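You operate a simulated robot arm through the tools that you are given. There is no shell and no other tool. Be economical: measure what you need, move in short steps, check, and stop when the job is done.

The job below is to be done with a simulated two-armed robot. You get a single attempt, and the scene is never put back.

## Task
Brush the filter screen clean, then clamp it on the filter box.
Fine: shut both levers over it; the wooden brush goes back where it lay. Set down upright: wooden brush. What is to be rubbed or washed off counts as gone when no trace of it is left.

It is judged by the outcome, as a careful person would: the job done as asked, and still so three seconds after it is handed in. It fails if anything else is knocked over, pushed out of place, dropped, spilled or broken.

## Robot
Two 7-joint arms with two-finger parallel grippers on one trunk, on a base that drives. Base frame: it is fixed to the floor where the robot stands at the start and does not move with it; the origin is under the middle of the robot, x ahead of it, y to its left, z up; the surface under the hand at the start is at about z = 780. Lengths are in mm, angles in rad, forces in N, time in s.
The left shoulder is at the start at [70, 134, 1001], the right one opposite. With the tool pointing down near the work surface each hand reaches from about 100 to 640 mm from the robot's upright axis, wherever it stands, measured 20 degrees to its own side. Places, roughly: filter box top [400, 300, 800]; left screen lever [200, 400, 900]; right screen lever [200, 200, 900]; wooden brush (10x6x7 cm) [500, -200, 800]. Payload 1.57 kg a hand.
Tool frame (each hand has its own): the origin (TCP) lies between the finger pads and is the grasp point; the fingertips stand 30 mm ahead of it; z points along the fingers, y is the line along which they close. Largest opening 80 mm; finger width 17, thickness 12; the body of the gripper, 40 by 82 mm, starts 80 mm behind the TCP.
Orientation is told as [roll, pitch, yaw] about the base's x, y, z axes, in that order, counted from this pose: with the fingers straight down and closing along the base's y, the tool's x points along the base's -x, its y along +y and its z along -z.

## Interface
- The arms move only by the tool jog_arm. It takes "left_increments", "right_increments" or both (then of equal length, played together; a hand with none holds still); each is one flat list of numbers, 6 for each row, row after row: the shift along the base's x, y, z in units of 30 mm (1.0 is 30 mm), then the turn, a rotation vector about the base's x, y, z in units of 4 degrees (1.0 is 4 degrees). In form: [tx, ty, tz, rx, ry, rz, tx, ty, tz, rx, ry, rz, ...]. A call has 1 to 10 rows; each row shifts and turns the commanded pose from where the row before left it. "left_hand" and "right_hand" are, for a hand that has rows, the gripper command, from -1 (fully open) to 1 (shut), values between in proportion, set as the call begins (left out, the last holds). A call with a number of a shift or a turn outside -1 to 1 is refused whole. Each row takes 0.2 s and may step no farther than 50 mm and 0.15 rad from the row before; otherwise, or with a gripper value out of range, the whole call is refused. A pose out of reach is approached as far as the arm can. The call stops where the force on the tool passes 50 N (or 10 N more than at its start, if that is more) or the arm is blocked; 0.2 s more then pass. The fingers move at their own pace (about 153 mm/s each) and stop on an object; they squeeze with about 23 N. The grip force told is the motor's: it shows also when the fingers shut on nothing. Time passes only in rows, and 0.2 s behind the last, so rows that do not move let the fingers close. The reply holds the time, the measured pose of the TCP, the force on the tool along the base axes, the opening and the grip force, in the units named above and with some noise, with the torque about the TCP (base axes, N m) and any sound that the robot's microphone picked up.
- Cameras (640 x 400 px; columns grow to the right, rows downward): "scene" is now at [124.2, 11.8, 1214.9]; the picture's right is [0.22, -0.98, 0.00], its down [-0.69, -0.16, -0.71] and it looks along [0.69, 0.16, -0.71] (base axes); focal length 214 px, centre (320, 200). "left" rides on the left gripper at [72, 7, -122] in its tool frame; the picture's right is [-0.09, 1.00, 0.00], its down [-0.84, -0.08, -0.54] and it looks along [-0.54, -0.05, 0.84] (tool axes); focal length 238 px, centre (320, 200). "right" rides on the right gripper at [72, -7, -122] in its tool frame; the picture's right is [0.09, 1.00, 0.00], its down [-0.84, 0.08, -0.54] and it looks along [-0.54, 0.05, 0.84] (tool axes); focal length 238 px, centre (320, 200). There is no depth. A picture from a camera that has moved, and an enlarged one, comes with that camera's place and axes in the base frame and with its lens. The place of the scene camera against the robot may be out by one fixed shift of up to 12 mm in any direction.
- camera(camera): a new picture of that camera. The clock stands still meanwhile.
- move_column(by): slides the trunk up (or, below 0, down) by that many mm; the arms and the scene camera ride with it, the base frame stays. It gives what a move gives, with no picture.
- steer(legs): drives the robot by 1 to 6 legs, each [ahead, left, turn to the left] in mm, mm and rad, along the robot's own axes; the way and the turn of a leg run together, so that a leg with both is an arc; at most 1500 mm and 3.142 rad a leg. The arms and the cameras ride along, it lands a little off, and it stops where it bumps. It gives what a move gives.
- aim_head(pan, tilt): turns the head with the scene camera to pan (to the left, within 1.501 rad either way) and tilt (down, from -0.506 to 1.204), counted from straight ahead of the robot. It gives what a move gives.
- enlarge(camera, box): a new picture of the part [left, top, right, bottom] of that camera's present view, enlarged. The clock stands still meanwhile.
- sign_off(): hands the job in; it is judged then, once.

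Go step by step. Nothing tells you exact positions but the pictures and the camera data: compare them with the known pose of the tool, close in by small moves and look again before you grip or let go. The budget is 120 turns and 92 pictures, counting those below and the enlarged ones. Unless the task says otherwise, let go and move clear before handing in, and close with one line.

The tools are called after ">>>" as a command line: name --argument value ..., lists and objects as JSON in quotes. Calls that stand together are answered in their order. jog_arm: Moves the arms, as the interface text tells. Its arguments: {"type":"object","properties":{"left_increments":{"type":"array","items":{"type":"number"}},"left_hand":{"type":"number"},"right_increments":{"type":"array","items":{"type":"number"}},"right_hand":{"type":"number"}},"required":[]} The other tools are called the same way: move_column (by) slides the trunk up or down; steer (legs) drives the base; aim_head (pan, tilt) turns the head that bears the scene camera; camera (camera) takes a picture; enlarge (camera, box) takes an enlarged picture of a part of a camera's view; sign_off () hands the job in.

At the start:

```text
t: 0.0
left_position: [446.4, 301.0, 1094.2]
left_ee_rot: [0.0, 0.001, 0.001]
left_ft_force: [-0.3, -0.2, 0.2]
left_wrist_torque: [-0.04, -0.01, 0.0]
left_gripper_width: 79.9
left_grasp_force: 0.0
right_position: [380.9, -80.3, 1103.8]
right_ee_rot: [0.0, 0.0, -0.001]
right_ft_force: [1.2, -0.6, -0.1]
right_wrist_torque: [0.01, -0.03, 0.01]
right_gripper_width: 80.0
right_grasp_force: 0.0
trunk travel left (down, up): [-575.0, 365.0]
robot x, y, heading: [0.2, 0.6, 0.002]
head pan, tilt: [0.222, 0.784]
```

scene: 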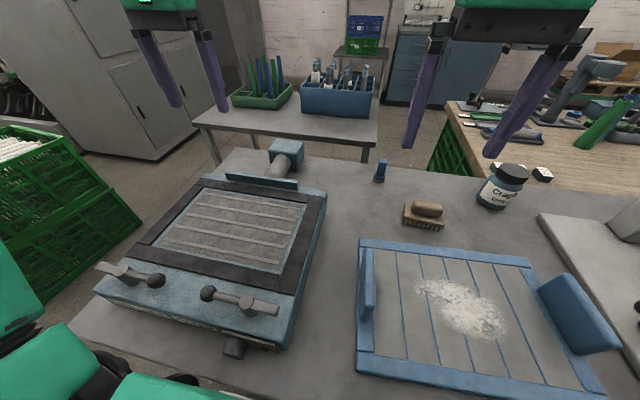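
right: 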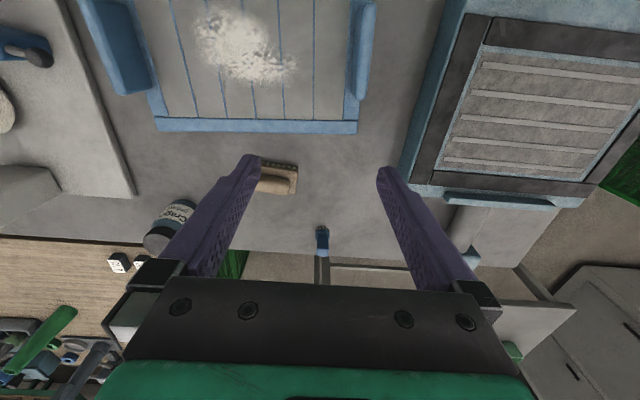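
left: 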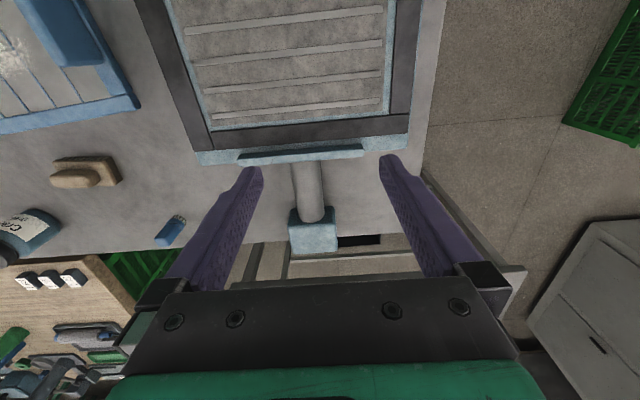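

I see the filter box (dark gasket, two levers) on the left, the blue-framed screen with white powder and two handles on the right, and the brush beyond it. I'll look closer at each first.

>>> enlarge --camera "scene" --box '[80, 130, 340, 360]'

>>> enlarge --camera "scene" --box '[340, 150, 640, 400]'

>>> aim_head --pan -0.2 --tilt 1.1

>>> camera --camera "scene"

```text
1.74 times, centred on (210, 245) of scene
camera zoom: at [124.2, 11.8, 1214.9], right [0.22, -0.98, 0.0], down [-0.69, -0.16, -0.71], along [0.69, 0.16, -0.71], focal length 373 px, centre (511, 122)
```

zoom: 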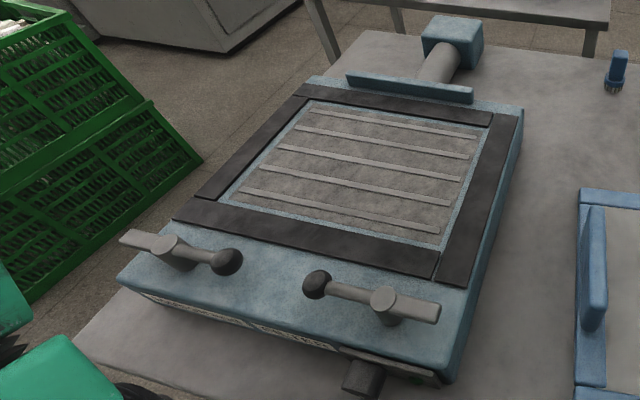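

```text
1.60 times, centred on (490, 275) of scene
camera zoom: at [124.2, 11.8, 1214.9], right [0.22, -0.98, 0.0], down [-0.69, -0.16, -0.71], along [0.69, 0.16, -0.71], focal length 343 px, centre (48, 80)
```

zoom: 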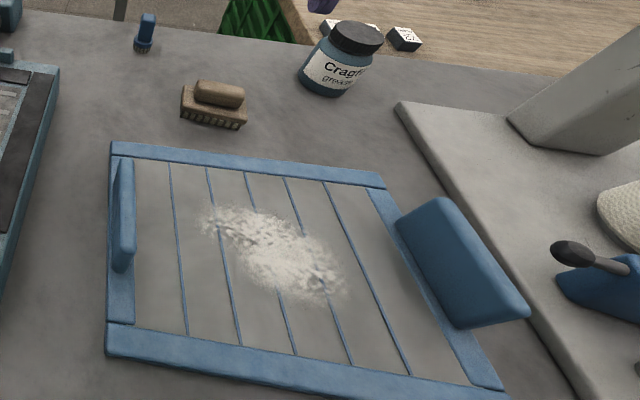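

```text
t: 0.9
left_position: [448.4, 301.0, 1094.4]
left_ee_rot: [0.001, 0.001, 0.0]
left_ft_force: [0.1, -0.3, -0.9]
left_wrist_torque: [-0.01, -0.03, 0.0]
left_gripper_width: 80.0
left_grasp_force: 0.1
right_position: [381.4, -80.2, 1103.4]
right_ee_rot: [0.0, 0.0, -0.002]
right_ft_force: [0.0, 0.4, 0.3]
right_wrist_torque: [-0.01, 0.03, -0.04]
right_gripper_width: 80.3
right_grasp_force: 0.1
trunk travel left (down, up): [-575.0, 365.0]
robot x, y, heading: [-1.6, -0.6, -0.002]
head pan, tilt: [-0.201, 1.1]
```

```text
86 pictures are left
camera scene: at [106.7, -18.7, 1191.8], right [-0.2, -0.98, 0.0], down [-0.87, 0.18, -0.45], along [0.45, -0.09, -0.89], focal length 214 px, centre (320, 200)
```

scene: 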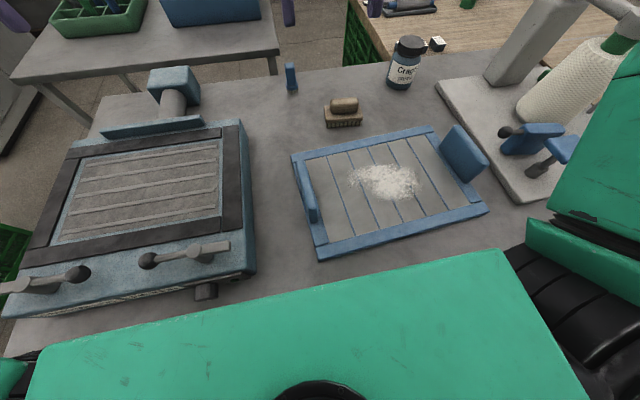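

The screen is about 350 x 245 mm, centred near [322,-204] with yaw about 0.05. I'll look at the box with the left wrist camera and bring the right hand near the brush.

>>> jog_arm --right_increments '[0.7, -0.9, -1, 0, 0, 0, 0.7, -0.9, -1, 0, 0, 0, 0.7, -0.9, -1, 0, 0, 0]' --left_increments '[-1, 0, 0, 0, 0, 0, -1, 0, 0, 0, 0, 0, -1, 0, 0, 0, 0, 0]'

>>> camera --camera "right"

>>> camera --camera "left"

```text
t: 1.7
left_position: [358.0, 301.2, 1094.4]
left_ee_rot: [0.002, 0.0, -0.001]
left_ft_force: [-0.5, 0.4, 1.3]
left_wrist_torque: [0.02, -0.01, 0.01]
left_gripper_width: 80.1
left_grasp_force: 0.1
right_position: [444.5, -162.8, 1011.9]
right_ee_rot: [0.0, 0.0, -0.001]
right_ft_force: [-0.4, 0.3, 0.7]
right_wrist_torque: [0.01, -0.01, -0.03]
right_gripper_width: 80.2
right_grasp_force: 0.0
trunk travel left (down, up): [-575.0, 365.0]
robot x, y, heading: [-0.4, 3.8, -0.008]
head pan, tilt: [-0.201, 1.1]
```

```text
85 pictures are left
camera right: at [375.0, -170.4, 1133.8], right [-0.09, 1.0, 0.0], down [0.84, 0.08, 0.54], along [0.54, 0.05, -0.84], focal length 238 px, centre (320, 200)
```

right: 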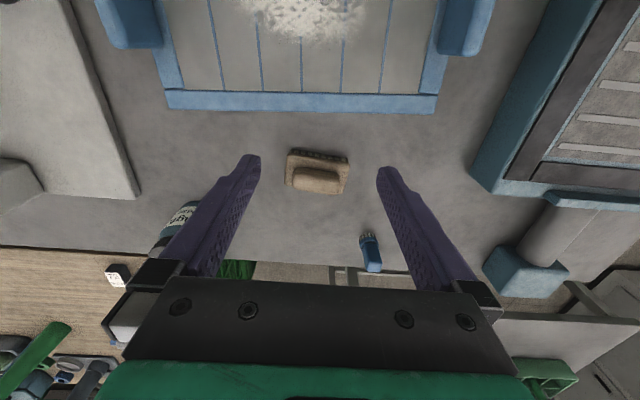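

```text
84 pictures are left
camera left: at [286.3, 307.2, 1216.3], right [0.09, 1.0, 0.0], down [0.84, -0.08, 0.54], along [0.54, -0.05, -0.84], focal length 238 px, centre (320, 200)
```

left: 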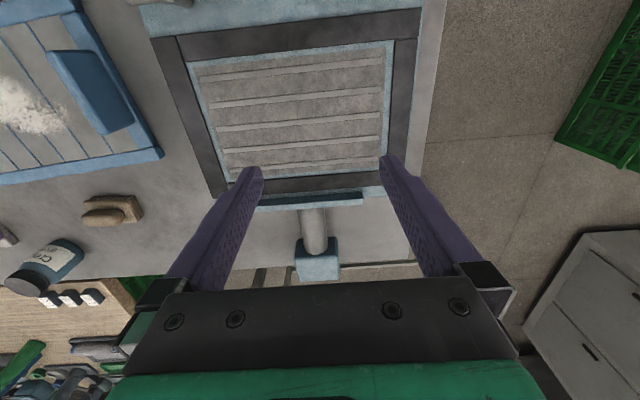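

Gasket frame on the box spans about x 257–500, y 83–440 at z≈835. Now a closer look at the brush and the far lip of the box.

>>> enlarge --camera "right" --box '[240, 100, 400, 200]'

>>> enlarge --camera "left" --box '[130, 0, 450, 220]'

```text
4.00 times, centred on (320, 150) of right
camera zoom: at [375.0, -170.4, 1133.8], right [-0.09, 1.0, 0.0], down [0.84, 0.08, 0.54], along [0.54, 0.05, -0.84], focal length 953 px, centre (320, 400)
```

zoom: 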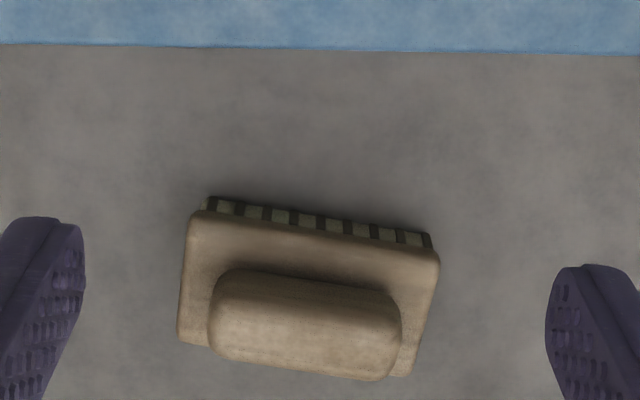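

```text
1.82 times, centred on (290, 110) of left
camera zoom: at [286.3, 307.2, 1216.3], right [0.09, 1.0, 0.0], down [0.84, -0.08, 0.54], along [0.54, -0.05, -0.84], focal length 433 px, centre (374, 364)
```

zoom: 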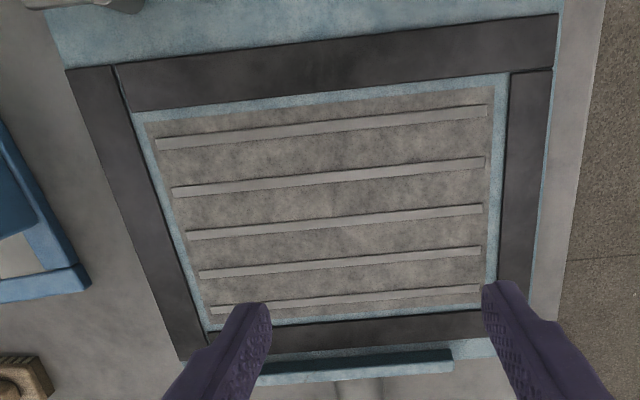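

The brush knob is centred near [530,-160], brush long axis along y turned about -0.09 rad. I'll turn the right tool about +85° so that the fingers close across its short side.

>>> jog_arm --right_increments '[0.28, 0, -0.2, 0, 0, 1, 0.28, 0, -0.2, 0, 0, 1, 0.28, 0, -0.2, 0, 0, 1, 0.28, 0, -0.2, 0, 0, 1, 0.28, 0, -0.2, 0, 0, 1, 0.28, 0, -0.2, 0, 0, 1, 0.28, 0, -0.2, 0, 0, 1, 0.28, 0, -0.2, 0, 0, 1, 0.28, 0, -0.2, 0, 0, 1, 0.28, 0, -0.2, 0, 0, 1]'

>>> jog_arm --right_increments '[0, 0, 0, 0, 0, 1, 0, 0, 0, 0, 0, 1, 0, 0, 0, 0, 0, 1, 0, 0, 0, 0, 0, 1, 0, 0, 0, 0, 0, 1, 0, 0, 0, 0, 0, 1, 0, 0, 0, 0, 0, 1, 0, 0, 0, 0, 0, 1, 0, 0, 0, 0, 0, 1, 0, 0, 0, 0, 0, 1]'

>>> jog_arm --right_increments '[0, 0, 0, 0, 0, 1, 0, 0, 0, 0, 0, 0.25]'

>>> camera --camera "right"

```text
t: 3.9
left_position: [358.2, 301.3, 1094.5]
left_ee_rot: [0.001, 0.001, 0.0]
left_ft_force: [-0.1, 0.1, 0.3]
left_wrist_torque: [0.0, -0.04, 0.01]
left_gripper_width: 80.0
left_grasp_force: 0.0
right_position: [440.3, -111.5, 937.3]
right_ee_rot: [-0.002, -0.002, 0.695]
right_ft_force: [0.4, 0.1, -0.8]
right_wrist_torque: [0.0, 0.0, 0.0]
right_gripper_width: 80.2
right_grasp_force: 0.1
right hand out of reach, approached as far as the arm can: row 6, 7, 8, 9, 10
trunk travel left (down, up): [-575.0, 365.0]
robot x, y, heading: [1.3, 3.2, 0.001]
head pan, tilt: [-0.201, 1.1]
```

```text
t: 6.1
left_position: [358.3, 302.0, 1093.3]
left_ee_rot: [0.0, 0.0, 0.004]
left_ft_force: [0.7, -0.1, 0.1]
left_wrist_torque: [0.0, 0.04, 0.01]
left_gripper_width: 79.9
left_grasp_force: 0.3
right_position: [285.2, -31.3, 927.6]
right_ee_rot: [-0.001, 0.0, 1.393]
right_ft_force: [-0.8, -0.7, -0.4]
right_wrist_torque: [-0.02, -0.02, 0.02]
right_gripper_width: 80.1
right_grasp_force: 0.1
right hand out of reach, approached as far as the arm can: row 1, 2, 3, 4, 5, 6, 7, 8, 9, 10
trunk travel left (down, up): [-575.0, 365.0]
robot x, y, heading: [2.3, 1.0, -0.001]
head pan, tilt: [-0.201, 1.1]
```

```text
t: 6.7
left_position: [359.4, 300.3, 1093.9]
left_ee_rot: [0.0, 0.0, 0.003]
left_ft_force: [-0.4, 0.6, 0.0]
left_wrist_torque: [0.02, 0.03, 0.02]
left_gripper_width: 79.8
left_grasp_force: 0.0
right_position: [266.6, -26.7, 925.5]
right_ee_rot: [0.001, 0.0, 1.481]
right_ft_force: [0.1, -0.2, -0.3]
right_wrist_torque: [-0.03, 0.01, 0.0]
right_gripper_width: 80.1
right_grasp_force: 0.1
right hand out of reach, approached as far as the arm can: row 1, 2
trunk travel left (down, up): [-575.0, 365.0]
robot x, y, heading: [2.3, 3.0, -0.001]
head pan, tilt: [-0.201, 1.1]
```

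```text
81 pictures are left
camera right: at [268.6, -98.6, 1047.2], right [-1.0, 0.0, 0.0], down [0.0, 0.84, 0.54], along [0.0, 0.54, -0.84], focal length 238 px, centre (320, 200)
```

right: 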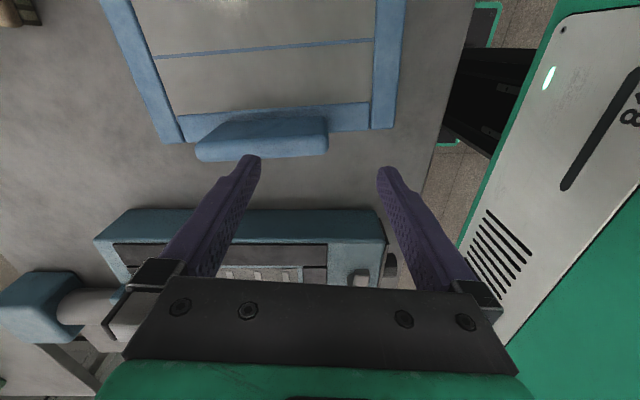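

Turning that way runs out of reach, so I'll turn the other way to about -95°.

>>> jog_arm --right_increments '[0, 0, 0, 0, 0, -1, 0, 0, 0, 0, 0, -1, 0, 0, 0, 0, 0, -1, 0, 0, 0, 0, 0, -1, 0, 0, 0, 0, 0, -1, 0, 0, 0, 0, 0, -1, 0, 0, 0, 0, 0, -1, 0, 0, 0, 0, 0, -1, 0, 0, 0, 0, 0, -1, 0, 0, 0, 0, 0, -1]'

>>> jog_arm --right_increments '[0, 0, 0, 0, 0, -1, 0, 0, 0, 0, 0, -1, 0, 0, 0, 0, 0, -1, 0, 0, 0, 0, 0, -1, 0, 0, 0, 0, 0, -1, 0, 0, 0, 0, 0, -1, 0, 0, 0, 0, 0, -1, 0, 0, 0, 0, 0, -1, 0, 0, 0, 0, 0, -1, 0, 0, 0, 0, 0, -1]'

>>> jog_arm --right_increments '[0, 0, 0, 0, 0, -1, 0, 0, 0, 0, 0, -1, 0, 0, 0, 0, 0, -1, 0, 0, 0, 0, 0, -1, 0, 0, 0, 0, 0, -1, 0, 0, 0, 0, 0, -1, 0, 0, 0, 0, 0, -1, 0, 0, 0, 0, 0, -1, 0, 0, 0, 0, 0, -1, 0, 0, 0, 0, 0, -1]'

>>> jog_arm --right_increments '[0, 0, 0, 0, 0, -1, 0, 0, 0, 0, 0, -1, 0, 0, 0, 0, 0, -1, 0, 0, 0, 0, 0, -1, 0, 0, 0, 0, 0, -1, 0, 0, 0, 0, 0, -1, 0, 0, 0, 0, 0, -1, 0, 0, 0, 0, 0, -1, 0, 0, 0, 0, 0, -1, 0, 0, 0, 0, 0, -1]'

>>> jog_arm --right_increments '[0, 0, 0, 0, 0, -1, 0, 0, 0, 0, 0, -1, 0, 0, 0, 0, 0, -1, 0, 0, 0, 0, 0, -1, 0, 0, 0, 0, 0, -1]'

>>> camera --camera "right"

```text
t: 8.9
left_position: [359.2, 300.8, 1094.0]
left_ee_rot: [-0.001, -0.001, 0.001]
left_ft_force: [-0.7, -0.3, -0.6]
left_wrist_torque: [0.01, 0.0, -0.03]
left_gripper_width: 79.8
left_grasp_force: 0.0
right_position: [266.7, -26.2, 925.2]
right_ee_rot: [0.0, 0.001, 0.782]
right_ft_force: [-0.9, -0.7, 0.1]
right_wrist_torque: [0.02, -0.02, 0.0]
right_gripper_width: 80.2
right_grasp_force: 0.1
trunk travel left (down, up): [-575.0, 365.0]
robot x, y, heading: [0.2, -0.1, -0.001]
head pan, tilt: [-0.201, 1.1]
```

```text
t: 11.1
left_position: [358.9, 302.1, 1094.6]
left_ee_rot: [0.0, 0.0, 0.001]
left_ft_force: [-0.2, 0.7, 0.2]
left_wrist_torque: [0.03, 0.01, -0.02]
left_gripper_width: 79.9
left_grasp_force: 0.1
right_position: [266.8, -26.0, 925.0]
right_ee_rot: [0.0, 0.001, 0.084]
right_ft_force: [-0.8, -0.5, 0.4]
right_wrist_torque: [0.01, 0.01, 0.0]
right_gripper_width: 79.8
right_grasp_force: 0.2
trunk travel left (down, up): [-575.0, 365.0]
robot x, y, heading: [1.3, 1.3, -0.0]
head pan, tilt: [-0.201, 1.1]
```

```text
t: 13.3
left_position: [358.5, 302.4, 1093.1]
left_ee_rot: [0.0, 0.002, -0.001]
left_ft_force: [1.4, 0.4, -0.1]
left_wrist_torque: [0.0, -0.01, -0.01]
left_gripper_width: 80.1
left_grasp_force: 0.0
right_position: [266.9, -25.2, 925.3]
right_ee_rot: [0.0, -0.002, -0.614]
right_ft_force: [0.8, 0.0, -0.3]
right_wrist_torque: [-0.01, 0.0, 0.01]
right_gripper_width: 80.1
right_grasp_force: 0.0
trunk travel left (down, up): [-575.0, 365.0]
robot x, y, heading: [0.3, -0.9, 0.001]
head pan, tilt: [-0.201, 1.1]
```

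```text
t: 15.5
left_position: [357.5, 301.5, 1093.1]
left_ee_rot: [0.0, 0.002, 0.002]
left_ft_force: [-0.9, -0.9, 0.3]
left_wrist_torque: [-0.02, -0.02, -0.03]
left_gripper_width: 79.7
left_grasp_force: 0.0
right_position: [267.2, -26.0, 926.3]
right_ee_rot: [0.0, -0.001, -1.31]
right_ft_force: [-0.2, 0.5, 0.1]
right_wrist_torque: [-0.01, 0.01, 0.04]
right_gripper_width: 80.0
right_grasp_force: 0.0
trunk travel left (down, up): [-575.0, 365.0]
robot x, y, heading: [-2.9, -0.4, -0.004]
head pan, tilt: [-0.201, 1.1]
```

```text
t: 16.7
left_position: [358.0, 301.3, 1093.7]
left_ee_rot: [0.001, 0.002, 0.002]
left_ft_force: [0.1, 0.2, -0.1]
left_wrist_torque: [-0.02, -0.03, -0.01]
left_gripper_width: 79.9
left_grasp_force: 0.1
right_position: [268.2, -24.9, 926.2]
right_ee_rot: [0.001, 0.0, -1.661]
right_ft_force: [0.7, -0.5, 0.1]
right_wrist_torque: [0.01, 0.02, 0.0]
right_gripper_width: 80.0
right_grasp_force: 0.0
trunk travel left (down, up): [-575.0, 365.0]
robot x, y, heading: [0.3, 1.6, -0.001]
head pan, tilt: [-0.201, 1.1]
```

```text
80 pictures are left
camera right: at [268.8, 45.5, 1046.8], right [1.0, 0.0, 0.0], down [0.0, -0.84, 0.54], along [0.0, -0.54, -0.84], focal length 238 px, centre (320, 200)
```

right: 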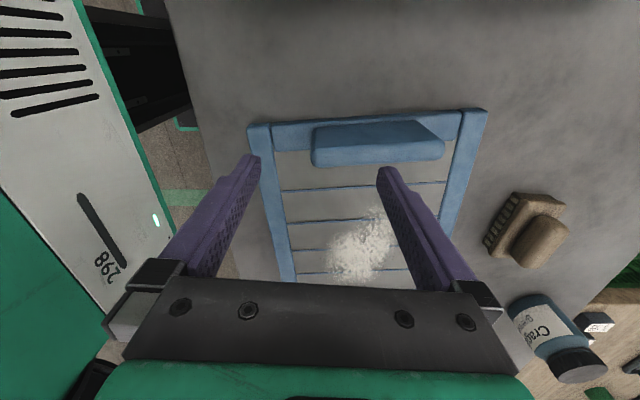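

Yaw -95° works. Now I translate over the brush.

>>> jog_arm --right_increments '[0.9, -0.5, 0.3, 0, 0, 0, 0.9, -0.5, 0.3, 0, 0, 0, 0.9, -0.5, 0, 0, 0, 0, 0.9, -0.5, 0, 0, 0, 0, 0.9, -0.5, 0, 0, 0, 0, 0.9, -0.5, 0, 0, 0, 0, 0.9, -0.5, 0, 0, 0, 0, 0.9, -0.5, 0, 0, 0, 0, 0.9, -0.5, 0, 0, 0, 0, 0.6, 0, 0, 0, 0, 0]'

>>> camera --camera "right"

```text
t: 18.9
left_position: [358.8, 302.4, 1093.5]
left_ee_rot: [0.0, 0.0, 0.001]
left_ft_force: [-0.8, 0.1, 0.6]
left_wrist_torque: [0.02, -0.02, -0.04]
left_gripper_width: 80.1
left_grasp_force: 0.1
right_position: [528.6, -160.5, 942.8]
right_ee_rot: [0.0, -0.002, -1.657]
right_ft_force: [0.7, -0.8, 0.4]
right_wrist_torque: [-0.03, 0.0, -0.02]
right_gripper_width: 79.9
right_grasp_force: 0.0
trunk travel left (down, up): [-575.0, 365.0]
robot x, y, heading: [-0.4, -3.0, 0.003]
head pan, tilt: [-0.201, 1.1]
```

```text
79 pictures are left
camera right: at [530.0, -88.7, 1064.6], right [1.0, 0.01, 0.0], down [0.0, -0.84, 0.54], along [0.0, -0.54, -0.84], focal length 238 px, centre (320, 200)
```

right: 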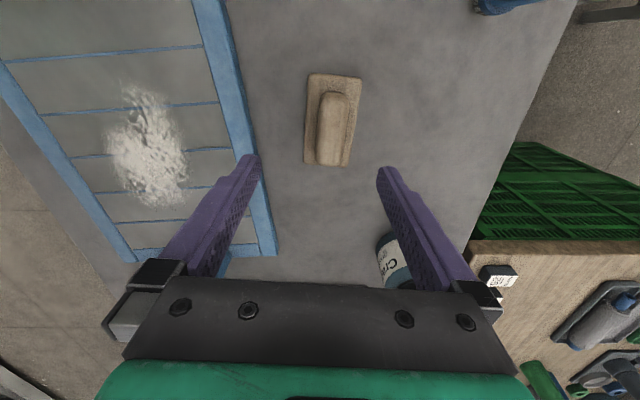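

Brush knob is at about [541,-155], yaw close to matching. I centre on it and go down part-way.

>>> jog_arm --right_increments '[0.4, 0.15, -0.6, 0, 0, 0.2, 0, 0, -0.9, 0, 0, 0, 0, 0, -0.8, 0, 0, 0]'

>>> camera --camera "right"

>>> camera --camera "scene"

```text
t: 19.7
left_position: [357.9, 300.2, 1092.6]
left_ee_rot: [0.001, 0.0, 0.001]
left_ft_force: [-0.8, -0.6, -0.3]
left_wrist_torque: [0.0, 0.04, 0.01]
left_gripper_width: 80.1
left_grasp_force: 0.0
right_position: [541.0, -154.5, 873.9]
right_ee_rot: [-0.001, 0.001, -1.644]
right_ft_force: [-0.6, 0.3, -0.3]
right_wrist_torque: [-0.01, -0.02, 0.01]
right_gripper_width: 79.9
right_grasp_force: 0.0
trunk travel left (down, up): [-575.0, 365.0]
robot x, y, heading: [-2.0, -1.5, 0.001]
head pan, tilt: [-0.201, 1.1]
```

```text
78 pictures are left
camera right: at [540.7, -84.1, 995.1], right [1.0, 0.02, 0.0], down [0.02, -0.84, 0.54], along [0.01, -0.54, -0.84], focal length 238 px, centre (320, 200)
```

right: 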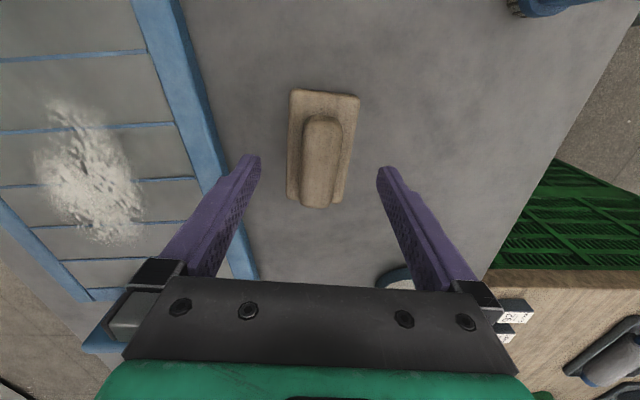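

```text
77 pictures are left
camera scene: at [107.0, -19.0, 1191.8], right [-0.2, -0.98, 0.0], down [-0.87, 0.18, -0.45], along [0.44, -0.09, -0.89], focal length 214 px, centre (320, 200)
```

scene: 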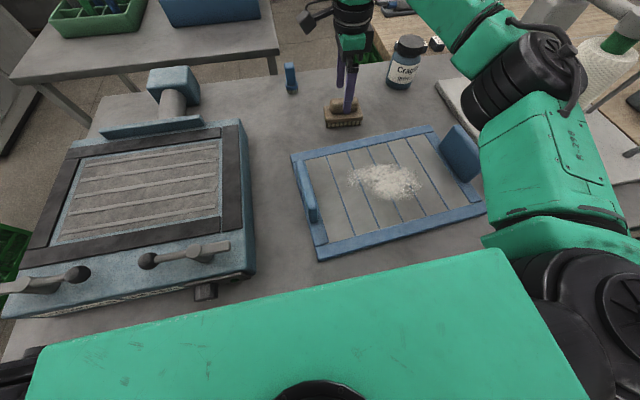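

Well centred over the knob. I go down to grip height.

>>> jog_arm --right_increments '[0.03, 0.02, -0.5, 0, 0, 0.2, 0, 0, -0.4, 0, 0, 0]'

>>> camera --camera "right"

>>> enlarge --camera "scene" --box '[300, 60, 400, 140]'

```text
t: 20.3
left_position: [359.6, 301.4, 1093.6]
left_ee_rot: [0.001, 0.0, 0.002]
left_ft_force: [0.1, -0.1, -0.3]
left_wrist_torque: [0.05, 0.02, 0.02]
left_gripper_width: 79.9
left_grasp_force: 0.0
right_position: [540.8, -155.5, 846.7]
right_ee_rot: [0.0, 0.0, -1.63]
right_ft_force: [0.8, -0.2, -0.7]
right_wrist_torque: [0.02, -0.01, -0.01]
right_gripper_width: 80.0
right_grasp_force: 0.1
trunk travel left (down, up): [-575.0, 365.0]
robot x, y, heading: [0.0, 0.5, -0.002]
head pan, tilt: [-0.201, 1.1]
```

```text
76 pictures are left
camera right: at [540.5, -84.2, 968.7], right [1.0, 0.03, 0.0], down [0.03, -0.84, 0.54], along [0.02, -0.54, -0.84], focal length 238 px, centre (320, 200)
```

right: 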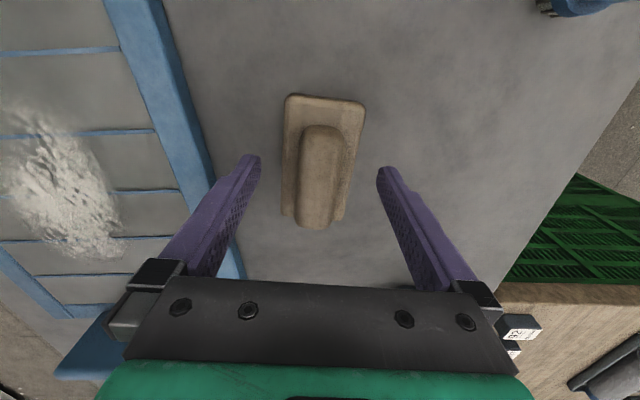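

```text
5.00 times, centred on (350, 100) of scene
camera zoom: at [106.8, -18.8, 1191.8], right [-0.2, -0.98, 0.0], down [-0.87, 0.18, -0.45], along [0.44, -0.09, -0.89], focal length 1072 px, centre (170, 700)
```

zoom: 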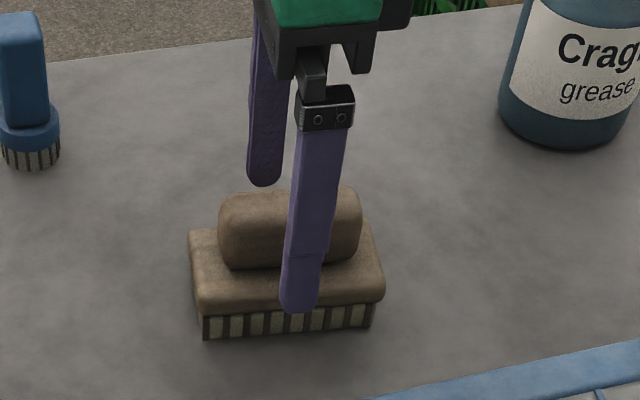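

The finger tips straddle the knob with a small gap above the base plate. I lower a few mm more and close.

>>> jog_arm --right_increments '[0.03, 0, -0.2, 0, 0, 0]'

>>> jog_arm --right_increments '[0, 0, 0, 0, 0, 0, 0, 0, 0, 0, 0, 0, 0, 0, 0, 0, 0, 0]' --right_hand 1

>>> enlarge --camera "scene" --box '[300, 60, 400, 140]'

```text
t: 20.7
left_position: [357.1, 300.6, 1092.9]
left_ee_rot: [0.0, 0.0, 0.0]
left_ft_force: [0.7, 0.1, -0.4]
left_wrist_torque: [0.01, -0.05, -0.03]
left_gripper_width: 80.1
left_grasp_force: 0.0
right_position: [542.2, -155.4, 841.0]
right_ee_rot: [-0.001, 0.001, -1.63]
right_ft_force: [1.0, -0.3, -0.1]
right_wrist_torque: [0.0, 0.01, 0.0]
right_gripper_width: 80.0
right_grasp_force: 0.0
trunk travel left (down, up): [-575.0, 365.0]
robot x, y, heading: [3.0, 1.3, -0.006]
head pan, tilt: [-0.201, 1.1]
```

```text
t: 21.5
left_position: [358.4, 300.4, 1092.9]
left_ee_rot: [0.0, 0.0, 0.002]
left_ft_force: [0.0, 0.3, -0.6]
left_wrist_torque: [0.01, -0.01, 0.02]
left_gripper_width: 80.0
left_grasp_force: 0.1
right_position: [541.7, -155.3, 842.0]
right_ee_rot: [0.002, 0.001, -1.63]
right_ft_force: [0.4, 0.2, 0.6]
right_wrist_torque: [0.04, -0.02, -0.05]
right_gripper_width: 27.4
right_grasp_force: 23.0
trunk travel left (down, up): [-575.0, 365.0]
robot x, y, heading: [1.1, 3.7, 0.001]
head pan, tilt: [-0.201, 1.1]
```

```text
5.00 times, centred on (350, 100) of scene
camera zoom: at [106.7, -18.7, 1191.8], right [-0.2, -0.98, 0.0], down [-0.87, 0.18, -0.45], along [0.44, -0.09, -0.89], focal length 1072 px, centre (170, 700)
```

zoom: 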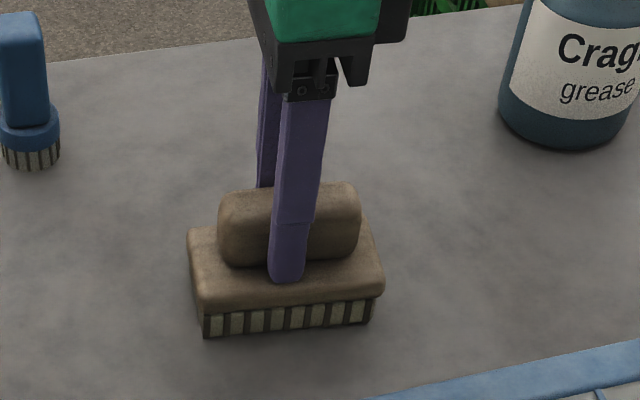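

Brush gripped (27 mm on the knob); its return pose is TCP [541.7,-155.3,842], yaw -1.63. Lift it and carry over the powder.

>>> jog_arm --right_increments '[0, 0, 1, 0, 0, 0, 0, 0, 1, 0, 0, 0, -1, 0, 0.3, 0, 0, 0.3, -1, 0, 0, 0, 0, 0.3, -1, 0, 0, 0, 0, 0.3, -1, 0, 0, 0, 0, 0.3, -1, 0, 0, 0, 0, 0.3, -1, 0, 0, 0, 0, 0.3, -1, 0, 0, 0, 0, 0]'

>>> camera --camera "right"

>>> camera --camera "scene"

```text
t: 23.5
left_position: [356.5, 301.2, 1095.3]
left_ee_rot: [0.0, -0.002, 0.002]
left_ft_force: [-0.1, 0.0, 0.5]
left_wrist_torque: [-0.01, 0.0, -0.01]
left_gripper_width: 79.8
left_grasp_force: 0.0
right_position: [331.6, -156.2, 911.0]
right_ee_rot: [0.0, 0.0, -1.503]
right_ft_force: [0.3, 0.5, -0.1]
right_wrist_torque: [0.0, 0.02, -0.01]
right_gripper_width: 0.0
right_grasp_force: 21.7
trunk travel left (down, up): [-575.0, 365.0]
robot x, y, heading: [-2.0, 2.5, 0.003]
head pan, tilt: [-0.201, 1.1]
```

```text
73 pictures are left
camera right: at [321.8, -84.6, 1032.5], right [0.99, 0.16, 0.0], down [0.13, -0.83, 0.54], along [0.09, -0.54, -0.84], focal length 238 px, centre (320, 200)
```

right: 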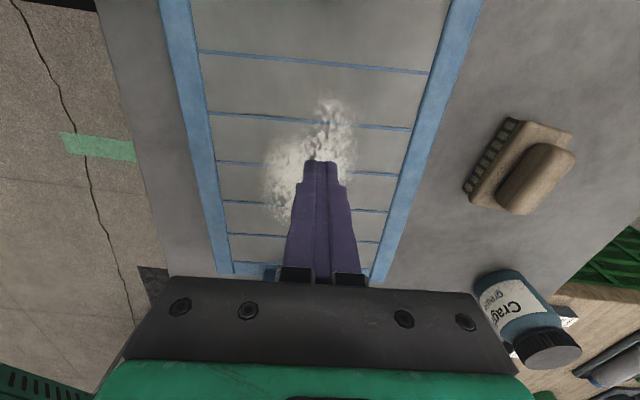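

```text
72 pictures are left
camera scene: at [105.8, -18.9, 1191.9], right [-0.2, -0.98, 0.0], down [-0.87, 0.18, -0.45], along [0.45, -0.09, -0.89], focal length 214 px, centre (320, 200)
```

scene: 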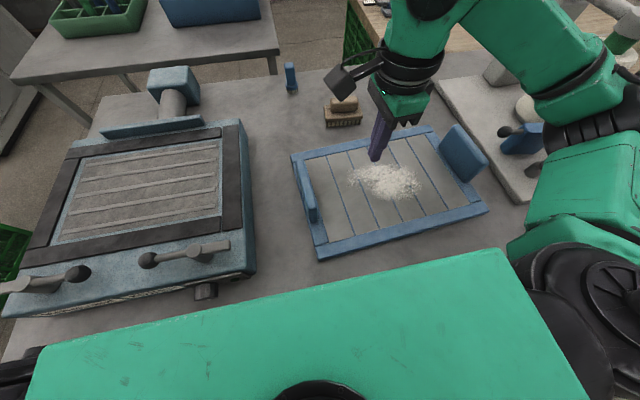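

The brush slipped out of the grip and stayed where it lay. I go back, check its position, and grip deeper.

>>> jog_arm --right_increments '[1, 0, 0, 0, 0, 0, 1, 0, 0, 0, 0, -0.3, 1, 0, 0, 0, 0, -0.3, 1, 0, 0, 0, 0, -0.3, 1, 0, 0, 0, 0, -0.3, 1, 0, 0, 0, 0, -0.3, 1, 0, 0, 0, 0, -0.3, 0, 0, -1, 0, 0, 0]' --right_hand -1

>>> camera --camera "right"

>>> enlarge --camera "scene" --box '[300, 60, 400, 140]'

```text
t: 25.3
left_position: [358.4, 300.9, 1092.2]
left_ee_rot: [0.002, 0.0, -0.001]
left_ft_force: [0.0, -0.1, 0.9]
left_wrist_torque: [-0.02, -0.01, -0.01]
left_gripper_width: 79.9
left_grasp_force: 0.0
right_position: [542.1, -157.5, 881.0]
right_ee_rot: [-0.001, 0.0, -1.629]
right_ft_force: [0.5, -0.4, -0.7]
right_wrist_torque: [-0.04, 0.01, 0.03]
right_gripper_width: 80.2
right_grasp_force: 0.0
trunk travel left (down, up): [-575.0, 365.0]
robot x, y, heading: [-0.9, 2.5, -0.003]
head pan, tilt: [-0.201, 1.1]
```

```text
71 pictures are left
camera right: at [541.5, -84.7, 1002.1], right [1.0, 0.03, 0.0], down [0.03, -0.84, 0.54], along [0.02, -0.54, -0.84], focal length 238 px, centre (320, 200)
```

right: 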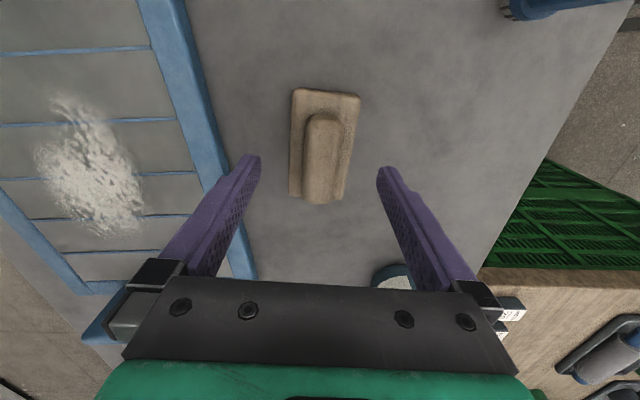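

```text
5.00 times, centred on (350, 100) of scene
camera zoom: at [107.0, -19.7, 1191.8], right [-0.2, -0.98, 0.0], down [-0.87, 0.18, -0.45], along [0.44, -0.09, -0.89], focal length 1072 px, centre (170, 700)
```

zoom: 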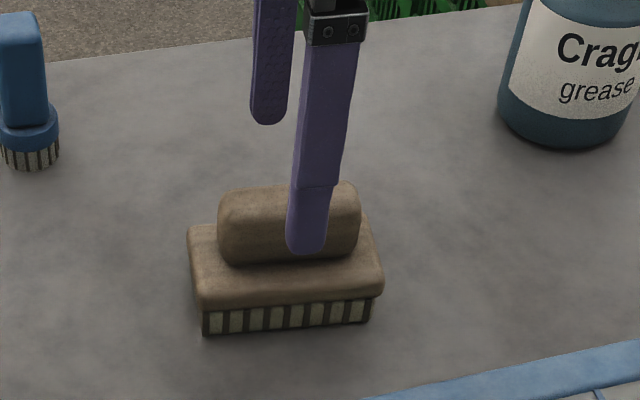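

The brush has barely moved and the alignment is fine. I go down until just above the plate, close, and lift slowly a little.

>>> jog_arm --right_increments '[0, 0.07, -0.8, 0, 0, 0, 0, 0, -0.5, 0, 0, 0, 0, 0, -0.25, 0, 0, 0]'

>>> enlarge --camera "scene" --box '[300, 60, 400, 140]'

```text
t: 26.1
left_position: [356.9, 300.9, 1093.4]
left_ee_rot: [0.001, 0.001, 0.001]
left_ft_force: [-0.6, -0.1, 0.0]
left_wrist_torque: [0.02, -0.02, -0.04]
left_gripper_width: 79.9
left_grasp_force: 0.0
right_position: [542.5, -152.9, 833.0]
right_ee_rot: [0.0, 0.0, -1.629]
right_ft_force: [-0.2, -0.9, -0.3]
right_wrist_torque: [0.0, -0.01, -0.03]
right_gripper_width: 80.1
right_grasp_force: 0.0
trunk travel left (down, up): [-575.0, 365.0]
robot x, y, heading: [1.2, -1.3, 0.0]
head pan, tilt: [-0.201, 1.1]
```

```text
5.00 times, centred on (350, 100) of scene
camera zoom: at [106.7, -18.7, 1191.8], right [-0.2, -0.98, 0.0], down [-0.87, 0.18, -0.45], along [0.44, -0.09, -0.89], focal length 1072 px, centre (170, 700)
```

zoom: 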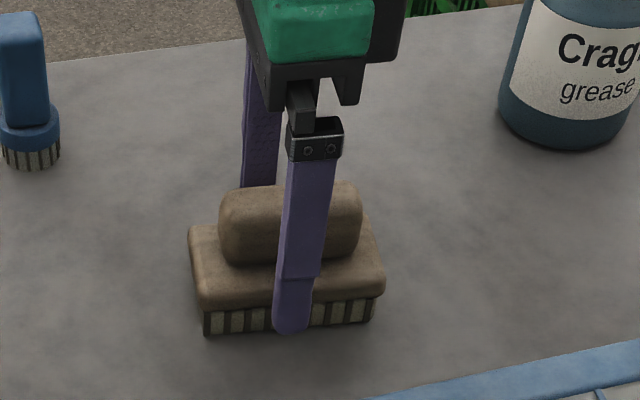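

The tips are about level with the plate top; I raise 4 mm, close, and test with a tiny slow lift.

>>> jog_arm --right_increments '[0, 0, 0.13, 0, 0, 0, 0, 0, 0, 0, 0, 0]'

>>> jog_arm --right_increments '[0, 0, 0, 0, 0, 0, 0, 0, 0, 0, 0, 0, 0, 0, 0, 0, 0, 0, 0, 0, 0, 0, 0, 0]' --right_hand 1

>>> enlarge --camera "scene" --box '[300, 60, 400, 140]'

>>> jog_arm --right_increments '[0, 0, 0.15, 0, 0, 0, 0, 0, 0.15, 0, 0, 0, 0, 0, 0.15, 0, 0, 0]'

>>> enlarge --camera "scene" --box '[300, 60, 400, 140]'

```text
t: 26.7
left_position: [358.6, 301.0, 1093.1]
left_ee_rot: [-0.001, 0.0, 0.003]
left_ft_force: [-0.6, -0.3, 0.6]
left_wrist_torque: [0.05, -0.02, -0.01]
left_gripper_width: 80.1
left_grasp_force: 0.0
right_position: [542.1, -153.4, 838.1]
right_ee_rot: [0.0, 0.0, -1.631]
right_ft_force: [0.8, 0.4, -0.2]
right_wrist_torque: [0.02, -0.03, 0.0]
right_gripper_width: 80.0
right_grasp_force: 0.1
trunk travel left (down, up): [-575.0, 365.0]
robot x, y, heading: [-0.1, -1.4, 0.001]
head pan, tilt: [-0.201, 1.1]
```

```text
t: 27.7
left_position: [358.0, 301.6, 1094.5]
left_ee_rot: [0.0, 0.0, 0.002]
left_ft_force: [-0.3, 0.3, 0.4]
left_wrist_torque: [0.0, 0.0, 0.02]
left_gripper_width: 80.0
left_grasp_force: 0.1
right_position: [542.2, -152.9, 838.1]
right_ee_rot: [-0.002, 0.0, -1.631]
right_ft_force: [-0.6, -0.2, -0.4]
right_wrist_torque: [-0.04, 0.06, -0.04]
right_gripper_width: 53.7
right_grasp_force: 22.7
trunk travel left (down, up): [-575.0, 365.0]
robot x, y, heading: [-1.1, -1.2, 0.002]
head pan, tilt: [-0.201, 1.1]
```

```text
5.00 times, centred on (350, 100) of scene
camera zoom: at [106.6, -18.8, 1191.8], right [-0.2, -0.98, 0.0], down [-0.87, 0.18, -0.45], along [0.44, -0.09, -0.89], focal length 1072 px, centre (170, 700)
```

zoom: 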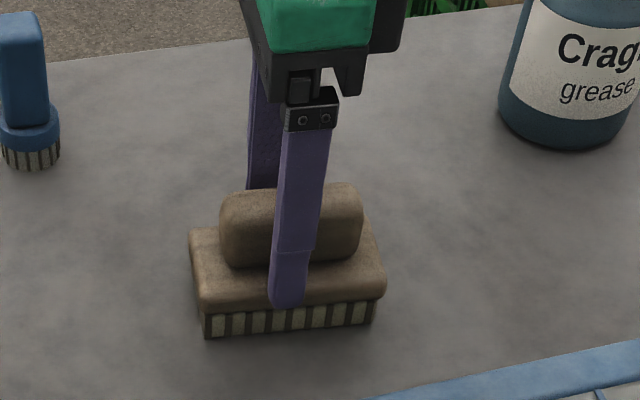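

```text
t: 28.5
left_position: [359.1, 299.8, 1092.7]
left_ee_rot: [0.0, 0.001, 0.003]
left_ft_force: [-0.3, 0.2, 0.4]
left_wrist_torque: [0.02, 0.01, 0.02]
left_gripper_width: 80.4
left_grasp_force: 0.1
right_position: [542.2, -152.9, 851.8]
right_ee_rot: [-0.001, 0.001, -1.629]
right_ft_force: [0.0, -0.3, -0.6]
right_wrist_torque: [0.01, -0.02, 0.0]
right_gripper_width: 53.5
right_grasp_force: 22.7
trunk travel left (down, up): [-575.0, 365.0]
robot x, y, heading: [2.1, 0.7, -0.003]
head pan, tilt: [-0.201, 1.1]
```

```text
5.00 times, centred on (350, 100) of scene
camera zoom: at [106.8, -18.8, 1191.7], right [-0.2, -0.98, 0.0], down [-0.87, 0.18, -0.45], along [0.44, -0.09, -0.89], focal length 1072 px, centre (170, 700)
```

zoom: 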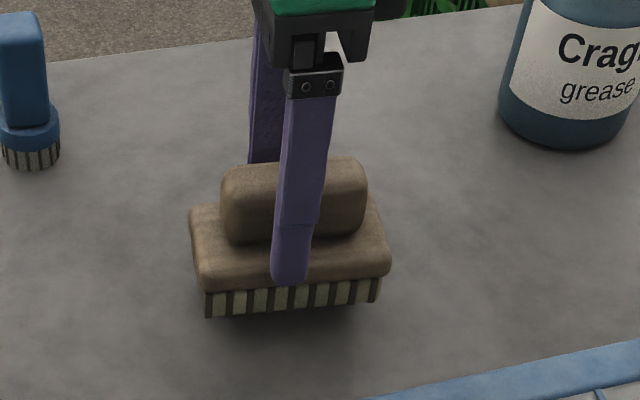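

Now it grips the base plate (54 mm) and lifts. To be secure, I set it back, open, and grip the plate deeper.

>>> jog_arm --right_increments '[0, 0, -0.15, 0, 0, 0, 0, 0, -0.15, 0, 0, 0, 0, 0, -0.15, 0, 0, 0]'

>>> jog_arm --right_increments '[0, 0, 0, 0, 0, 0, 0, 0, 0, 0, 0, 0, 0, 0, -0.2, 0, 0, 0, 0, 0, -0.2, 0, 0, 0]' --right_hand -1

>>> jog_arm --right_increments '[0, 0, 0, 0, 0, 0, 0, 0, 0, 0, 0, 0, 0, 0, 0, 0, 0, 0, 0, 0, 0, 0, 0, 0]' --right_hand 1

>>> enlarge --camera "scene" --box '[300, 60, 400, 140]'

```text
t: 29.3
left_position: [359.6, 301.2, 1094.3]
left_ee_rot: [0.0, -0.001, 0.001]
left_ft_force: [0.0, -0.3, -0.1]
left_wrist_torque: [0.01, -0.04, 0.0]
left_gripper_width: 80.0
left_grasp_force: 0.0
right_position: [542.4, -153.4, 838.0]
right_ee_rot: [0.002, 0.0, -1.63]
right_ft_force: [-0.3, 0.0, -0.7]
right_wrist_torque: [-0.05, 0.03, 0.02]
right_gripper_width: 53.2
right_grasp_force: 23.1
trunk travel left (down, up): [-575.0, 365.0]
robot x, y, heading: [-2.7, 4.2, 0.003]
head pan, tilt: [-0.201, 1.1]
```

```text
t: 30.3
left_position: [358.3, 302.0, 1093.1]
left_ee_rot: [0.0, 0.0, 0.001]
left_ft_force: [0.5, 0.4, -1.2]
left_wrist_torque: [0.0, 0.02, -0.01]
left_gripper_width: 80.1
left_grasp_force: 0.1
right_position: [541.3, -154.2, 826.3]
right_ee_rot: [0.001, -0.001, -1.63]
right_ft_force: [-0.9, -0.9, 1.0]
right_wrist_torque: [0.0, 0.02, -0.03]
right_gripper_width: 80.1
right_grasp_force: 0.0
trunk travel left (down, up): [-575.0, 365.0]
robot x, y, heading: [-2.8, 2.3, 0.003]
head pan, tilt: [-0.201, 1.1]
```

```text
t: 31.3
left_position: [359.6, 301.7, 1093.7]
left_ee_rot: [-0.002, -0.001, 0.002]
left_ft_force: [1.0, -0.1, -0.3]
left_wrist_torque: [-0.01, -0.05, -0.01]
left_gripper_width: 80.1
left_grasp_force: 0.1
right_position: [542.9, -154.2, 825.1]
right_ee_rot: [-0.001, 0.001, -1.631]
right_ft_force: [0.6, 0.4, 0.6]
right_wrist_torque: [0.04, -0.01, 0.0]
right_gripper_width: 53.4
right_grasp_force: 23.5
trunk travel left (down, up): [-575.0, 365.0]
robot x, y, heading: [0.2, -0.1, -0.004]
head pan, tilt: [-0.201, 1.1]
```

```text
5.00 times, centred on (350, 100) of scene
camera zoom: at [106.7, -18.7, 1191.8], right [-0.2, -0.98, 0.0], down [-0.87, 0.18, -0.45], along [0.44, -0.09, -0.89], focal length 1072 px, centre (170, 700)
```

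zoom: 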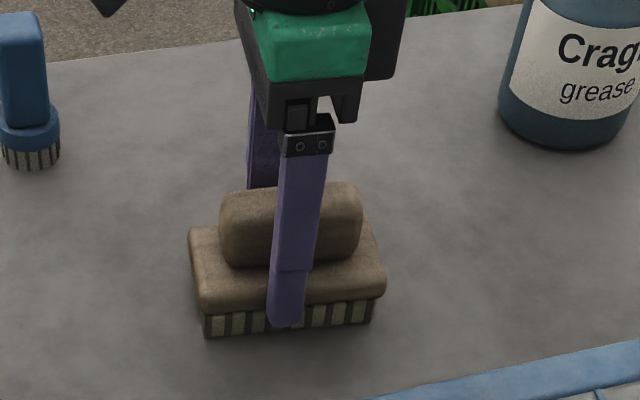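

Firmly on the plate now. Lift gently, carry over the powder.

>>> jog_arm --right_increments '[0, 0, 0.3, 0, 0, 0, 0, 0, 0.5, 0, 0, 0, 0, 0, 0.7, 0, 0, 0, 0, 0, 0.5, 0, 0, 0, -0.5, 0, 0.2, 0, 0, 0, -0.9, 0, 0, 0, 0, 0, -0.9, 0, 0, 0, 0, 0.3, -0.9, 0, 0, 0, 0, 0.3, -0.9, 0, 0, 0, 0, 0.3, -0.9, 0, 0, 0, 0, 0.3]'

>>> jog_arm --right_increments '[-0.9, 0, 0, 0, 0, 0.3, -0.6, 0, 0, 0, 0, 0.3, -0.4, 0, -0.4, 0, 0, 0]'

>>> camera --camera "right"

>>> camera --camera "scene"

```text
t: 33.5
left_position: [357.2, 299.0, 1094.2]
left_ee_rot: [-0.001, -0.001, 0.002]
left_ft_force: [0.5, 0.8, 0.1]
left_wrist_torque: [0.01, -0.03, 0.03]
left_gripper_width: 80.1
left_grasp_force: 0.0
right_position: [390.7, -155.5, 893.2]
right_ee_rot: [0.002, 0.0, -1.545]
right_ft_force: [0.2, -0.4, -1.6]
right_wrist_torque: [0.03, -0.03, -0.02]
right_gripper_width: 53.6
right_grasp_force: 23.4
trunk travel left (down, up): [-575.0, 365.0]
robot x, y, heading: [-1.5, 1.3, -0.004]
head pan, tilt: [-0.201, 1.1]
```

```text
t: 34.3
left_position: [357.9, 299.7, 1092.5]
left_ee_rot: [0.0, 0.001, 0.0]
left_ft_force: [0.6, 0.5, -0.6]
left_wrist_torque: [0.02, 0.01, -0.04]
left_gripper_width: 79.8
left_grasp_force: 0.0
right_position: [334.9, -153.2, 880.4]
right_ee_rot: [-0.001, 0.001, -1.504]
right_ft_force: [0.1, -0.2, -0.9]
right_wrist_torque: [0.0, 0.01, 0.0]
right_gripper_width: 53.6
right_grasp_force: 22.6
trunk travel left (down, up): [-575.0, 365.0]
robot x, y, heading: [2.6, 0.8, -0.003]
head pan, tilt: [-0.201, 1.1]
```

```text
65 pictures are left
camera right: at [325.5, -83.5, 1001.5], right [0.99, 0.16, 0.0], down [0.13, -0.83, 0.54], along [0.09, -0.54, -0.84], focal length 238 px, centre (320, 200)
```

right: 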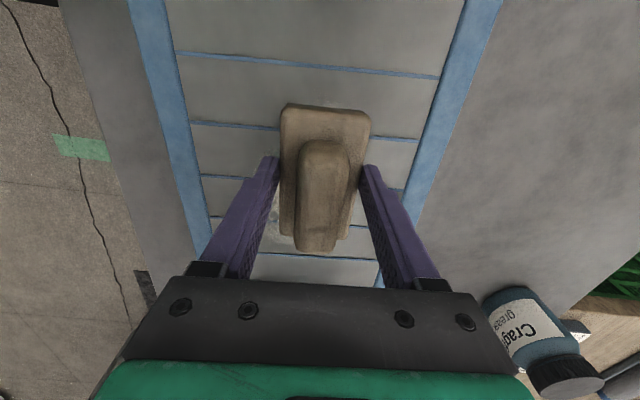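

```text
64 pictures are left
camera scene: at [106.7, -19.1, 1191.8], right [-0.2, -0.98, 0.0], down [-0.87, 0.18, -0.45], along [0.44, -0.09, -0.89], focal length 214 px, centre (320, 200)
```

scene: 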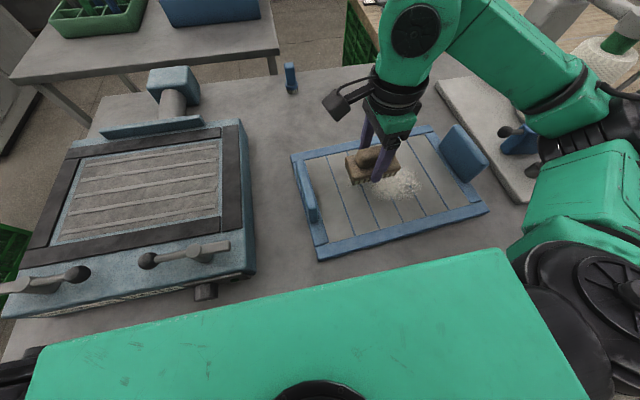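

Brush is over the left part of the powder. I go down gently to find contact.

>>> jog_arm --right_increments '[0, 0, -0.4, 0, 0, 0, 0, 0, -0.4, 0, 0, 0, 0, 0, -0.4, 0, 0, 0]'

>>> jog_arm --right_increments '[0, 0, -0.1, 0, 0, 0, 0, 0, 0, 0, 0, 0]'

>>> jog_arm --right_increments '[0, 0, -0.1, 0, 0, 0, 0, 0, 0, 0, 0, 0]'

>>> jog_arm --right_increments '[0, 0, -0.1, 0, 0, 0, 0, 0, 0, 0, 0, 0]'

```text
t: 35.1
left_position: [358.5, 300.7, 1093.6]
left_ee_rot: [0.001, -0.003, 0.001]
left_ft_force: [-0.2, 0.7, -0.1]
left_wrist_torque: [0.01, -0.01, 0.01]
left_gripper_width: 79.9
left_grasp_force: 0.2
right_position: [335.3, -153.6, 843.6]
right_ee_rot: [0.001, -0.001, -1.504]
right_ft_force: [2.0, -1.4, 5.1]
right_wrist_torque: [-0.16, 0.07, 0.07]
right_gripper_width: 53.5
right_grasp_force: 23.1
trunk travel left (down, up): [-575.0, 365.0]
robot x, y, heading: [0.3, 2.4, -0.0]
head pan, tilt: [-0.201, 1.1]
```

```text
t: 35.7
left_position: [358.5, 300.4, 1094.5]
left_ee_rot: [-0.001, -0.002, 0.002]
left_ft_force: [0.4, 0.0, -0.7]
left_wrist_torque: [-0.03, -0.02, 0.01]
left_gripper_width: 80.1
left_grasp_force: 0.2
right_position: [335.5, -152.3, 842.0]
right_ee_rot: [0.005, -0.001, -1.505]
right_ft_force: [3.0, -0.3, 17.3]
right_wrist_torque: [0.01, -0.08, -0.07]
right_gripper_width: 53.8
right_grasp_force: 22.5
trunk travel left (down, up): [-575.0, 365.0]
robot x, y, heading: [-3.2, -3.3, -0.0]
head pan, tilt: [-0.201, 1.1]
```

```text
t: 36.3
left_position: [358.1, 302.3, 1092.9]
left_ee_rot: [0.001, -0.002, 0.001]
left_ft_force: [-0.6, -0.4, -0.1]
left_wrist_torque: [0.01, 0.0, -0.01]
left_gripper_width: 80.2
left_grasp_force: 0.1
right_position: [334.8, -153.6, 839.6]
right_ee_rot: [0.002, 0.001, -1.504]
right_ft_force: [4.2, -0.9, 17.4]
right_wrist_torque: [0.01, -0.12, 0.02]
right_gripper_width: 53.6
right_grasp_force: 22.9
trunk travel left (down, up): [-575.0, 365.0]
robot x, y, heading: [0.9, 1.7, 0.002]
head pan, tilt: [-0.201, 1.1]
```

```text
t: 36.9
left_position: [357.1, 302.7, 1093.5]
left_ee_rot: [0.001, -0.002, 0.003]
left_ft_force: [0.6, 0.0, 0.4]
left_wrist_torque: [-0.01, 0.02, 0.01]
left_gripper_width: 80.0
left_grasp_force: 0.0
right_position: [334.1, -152.2, 835.3]
right_ee_rot: [0.0, -0.001, -1.504]
right_ft_force: [4.7, 0.9, 17.2]
right_wrist_torque: [0.1, -0.05, 0.08]
right_gripper_width: 53.4
right_grasp_force: 23.4
trunk travel left (down, up): [-575.0, 365.0]
robot x, y, heading: [0.1, -0.6, 0.001]
head pan, tilt: [-0.201, 1.1]
```

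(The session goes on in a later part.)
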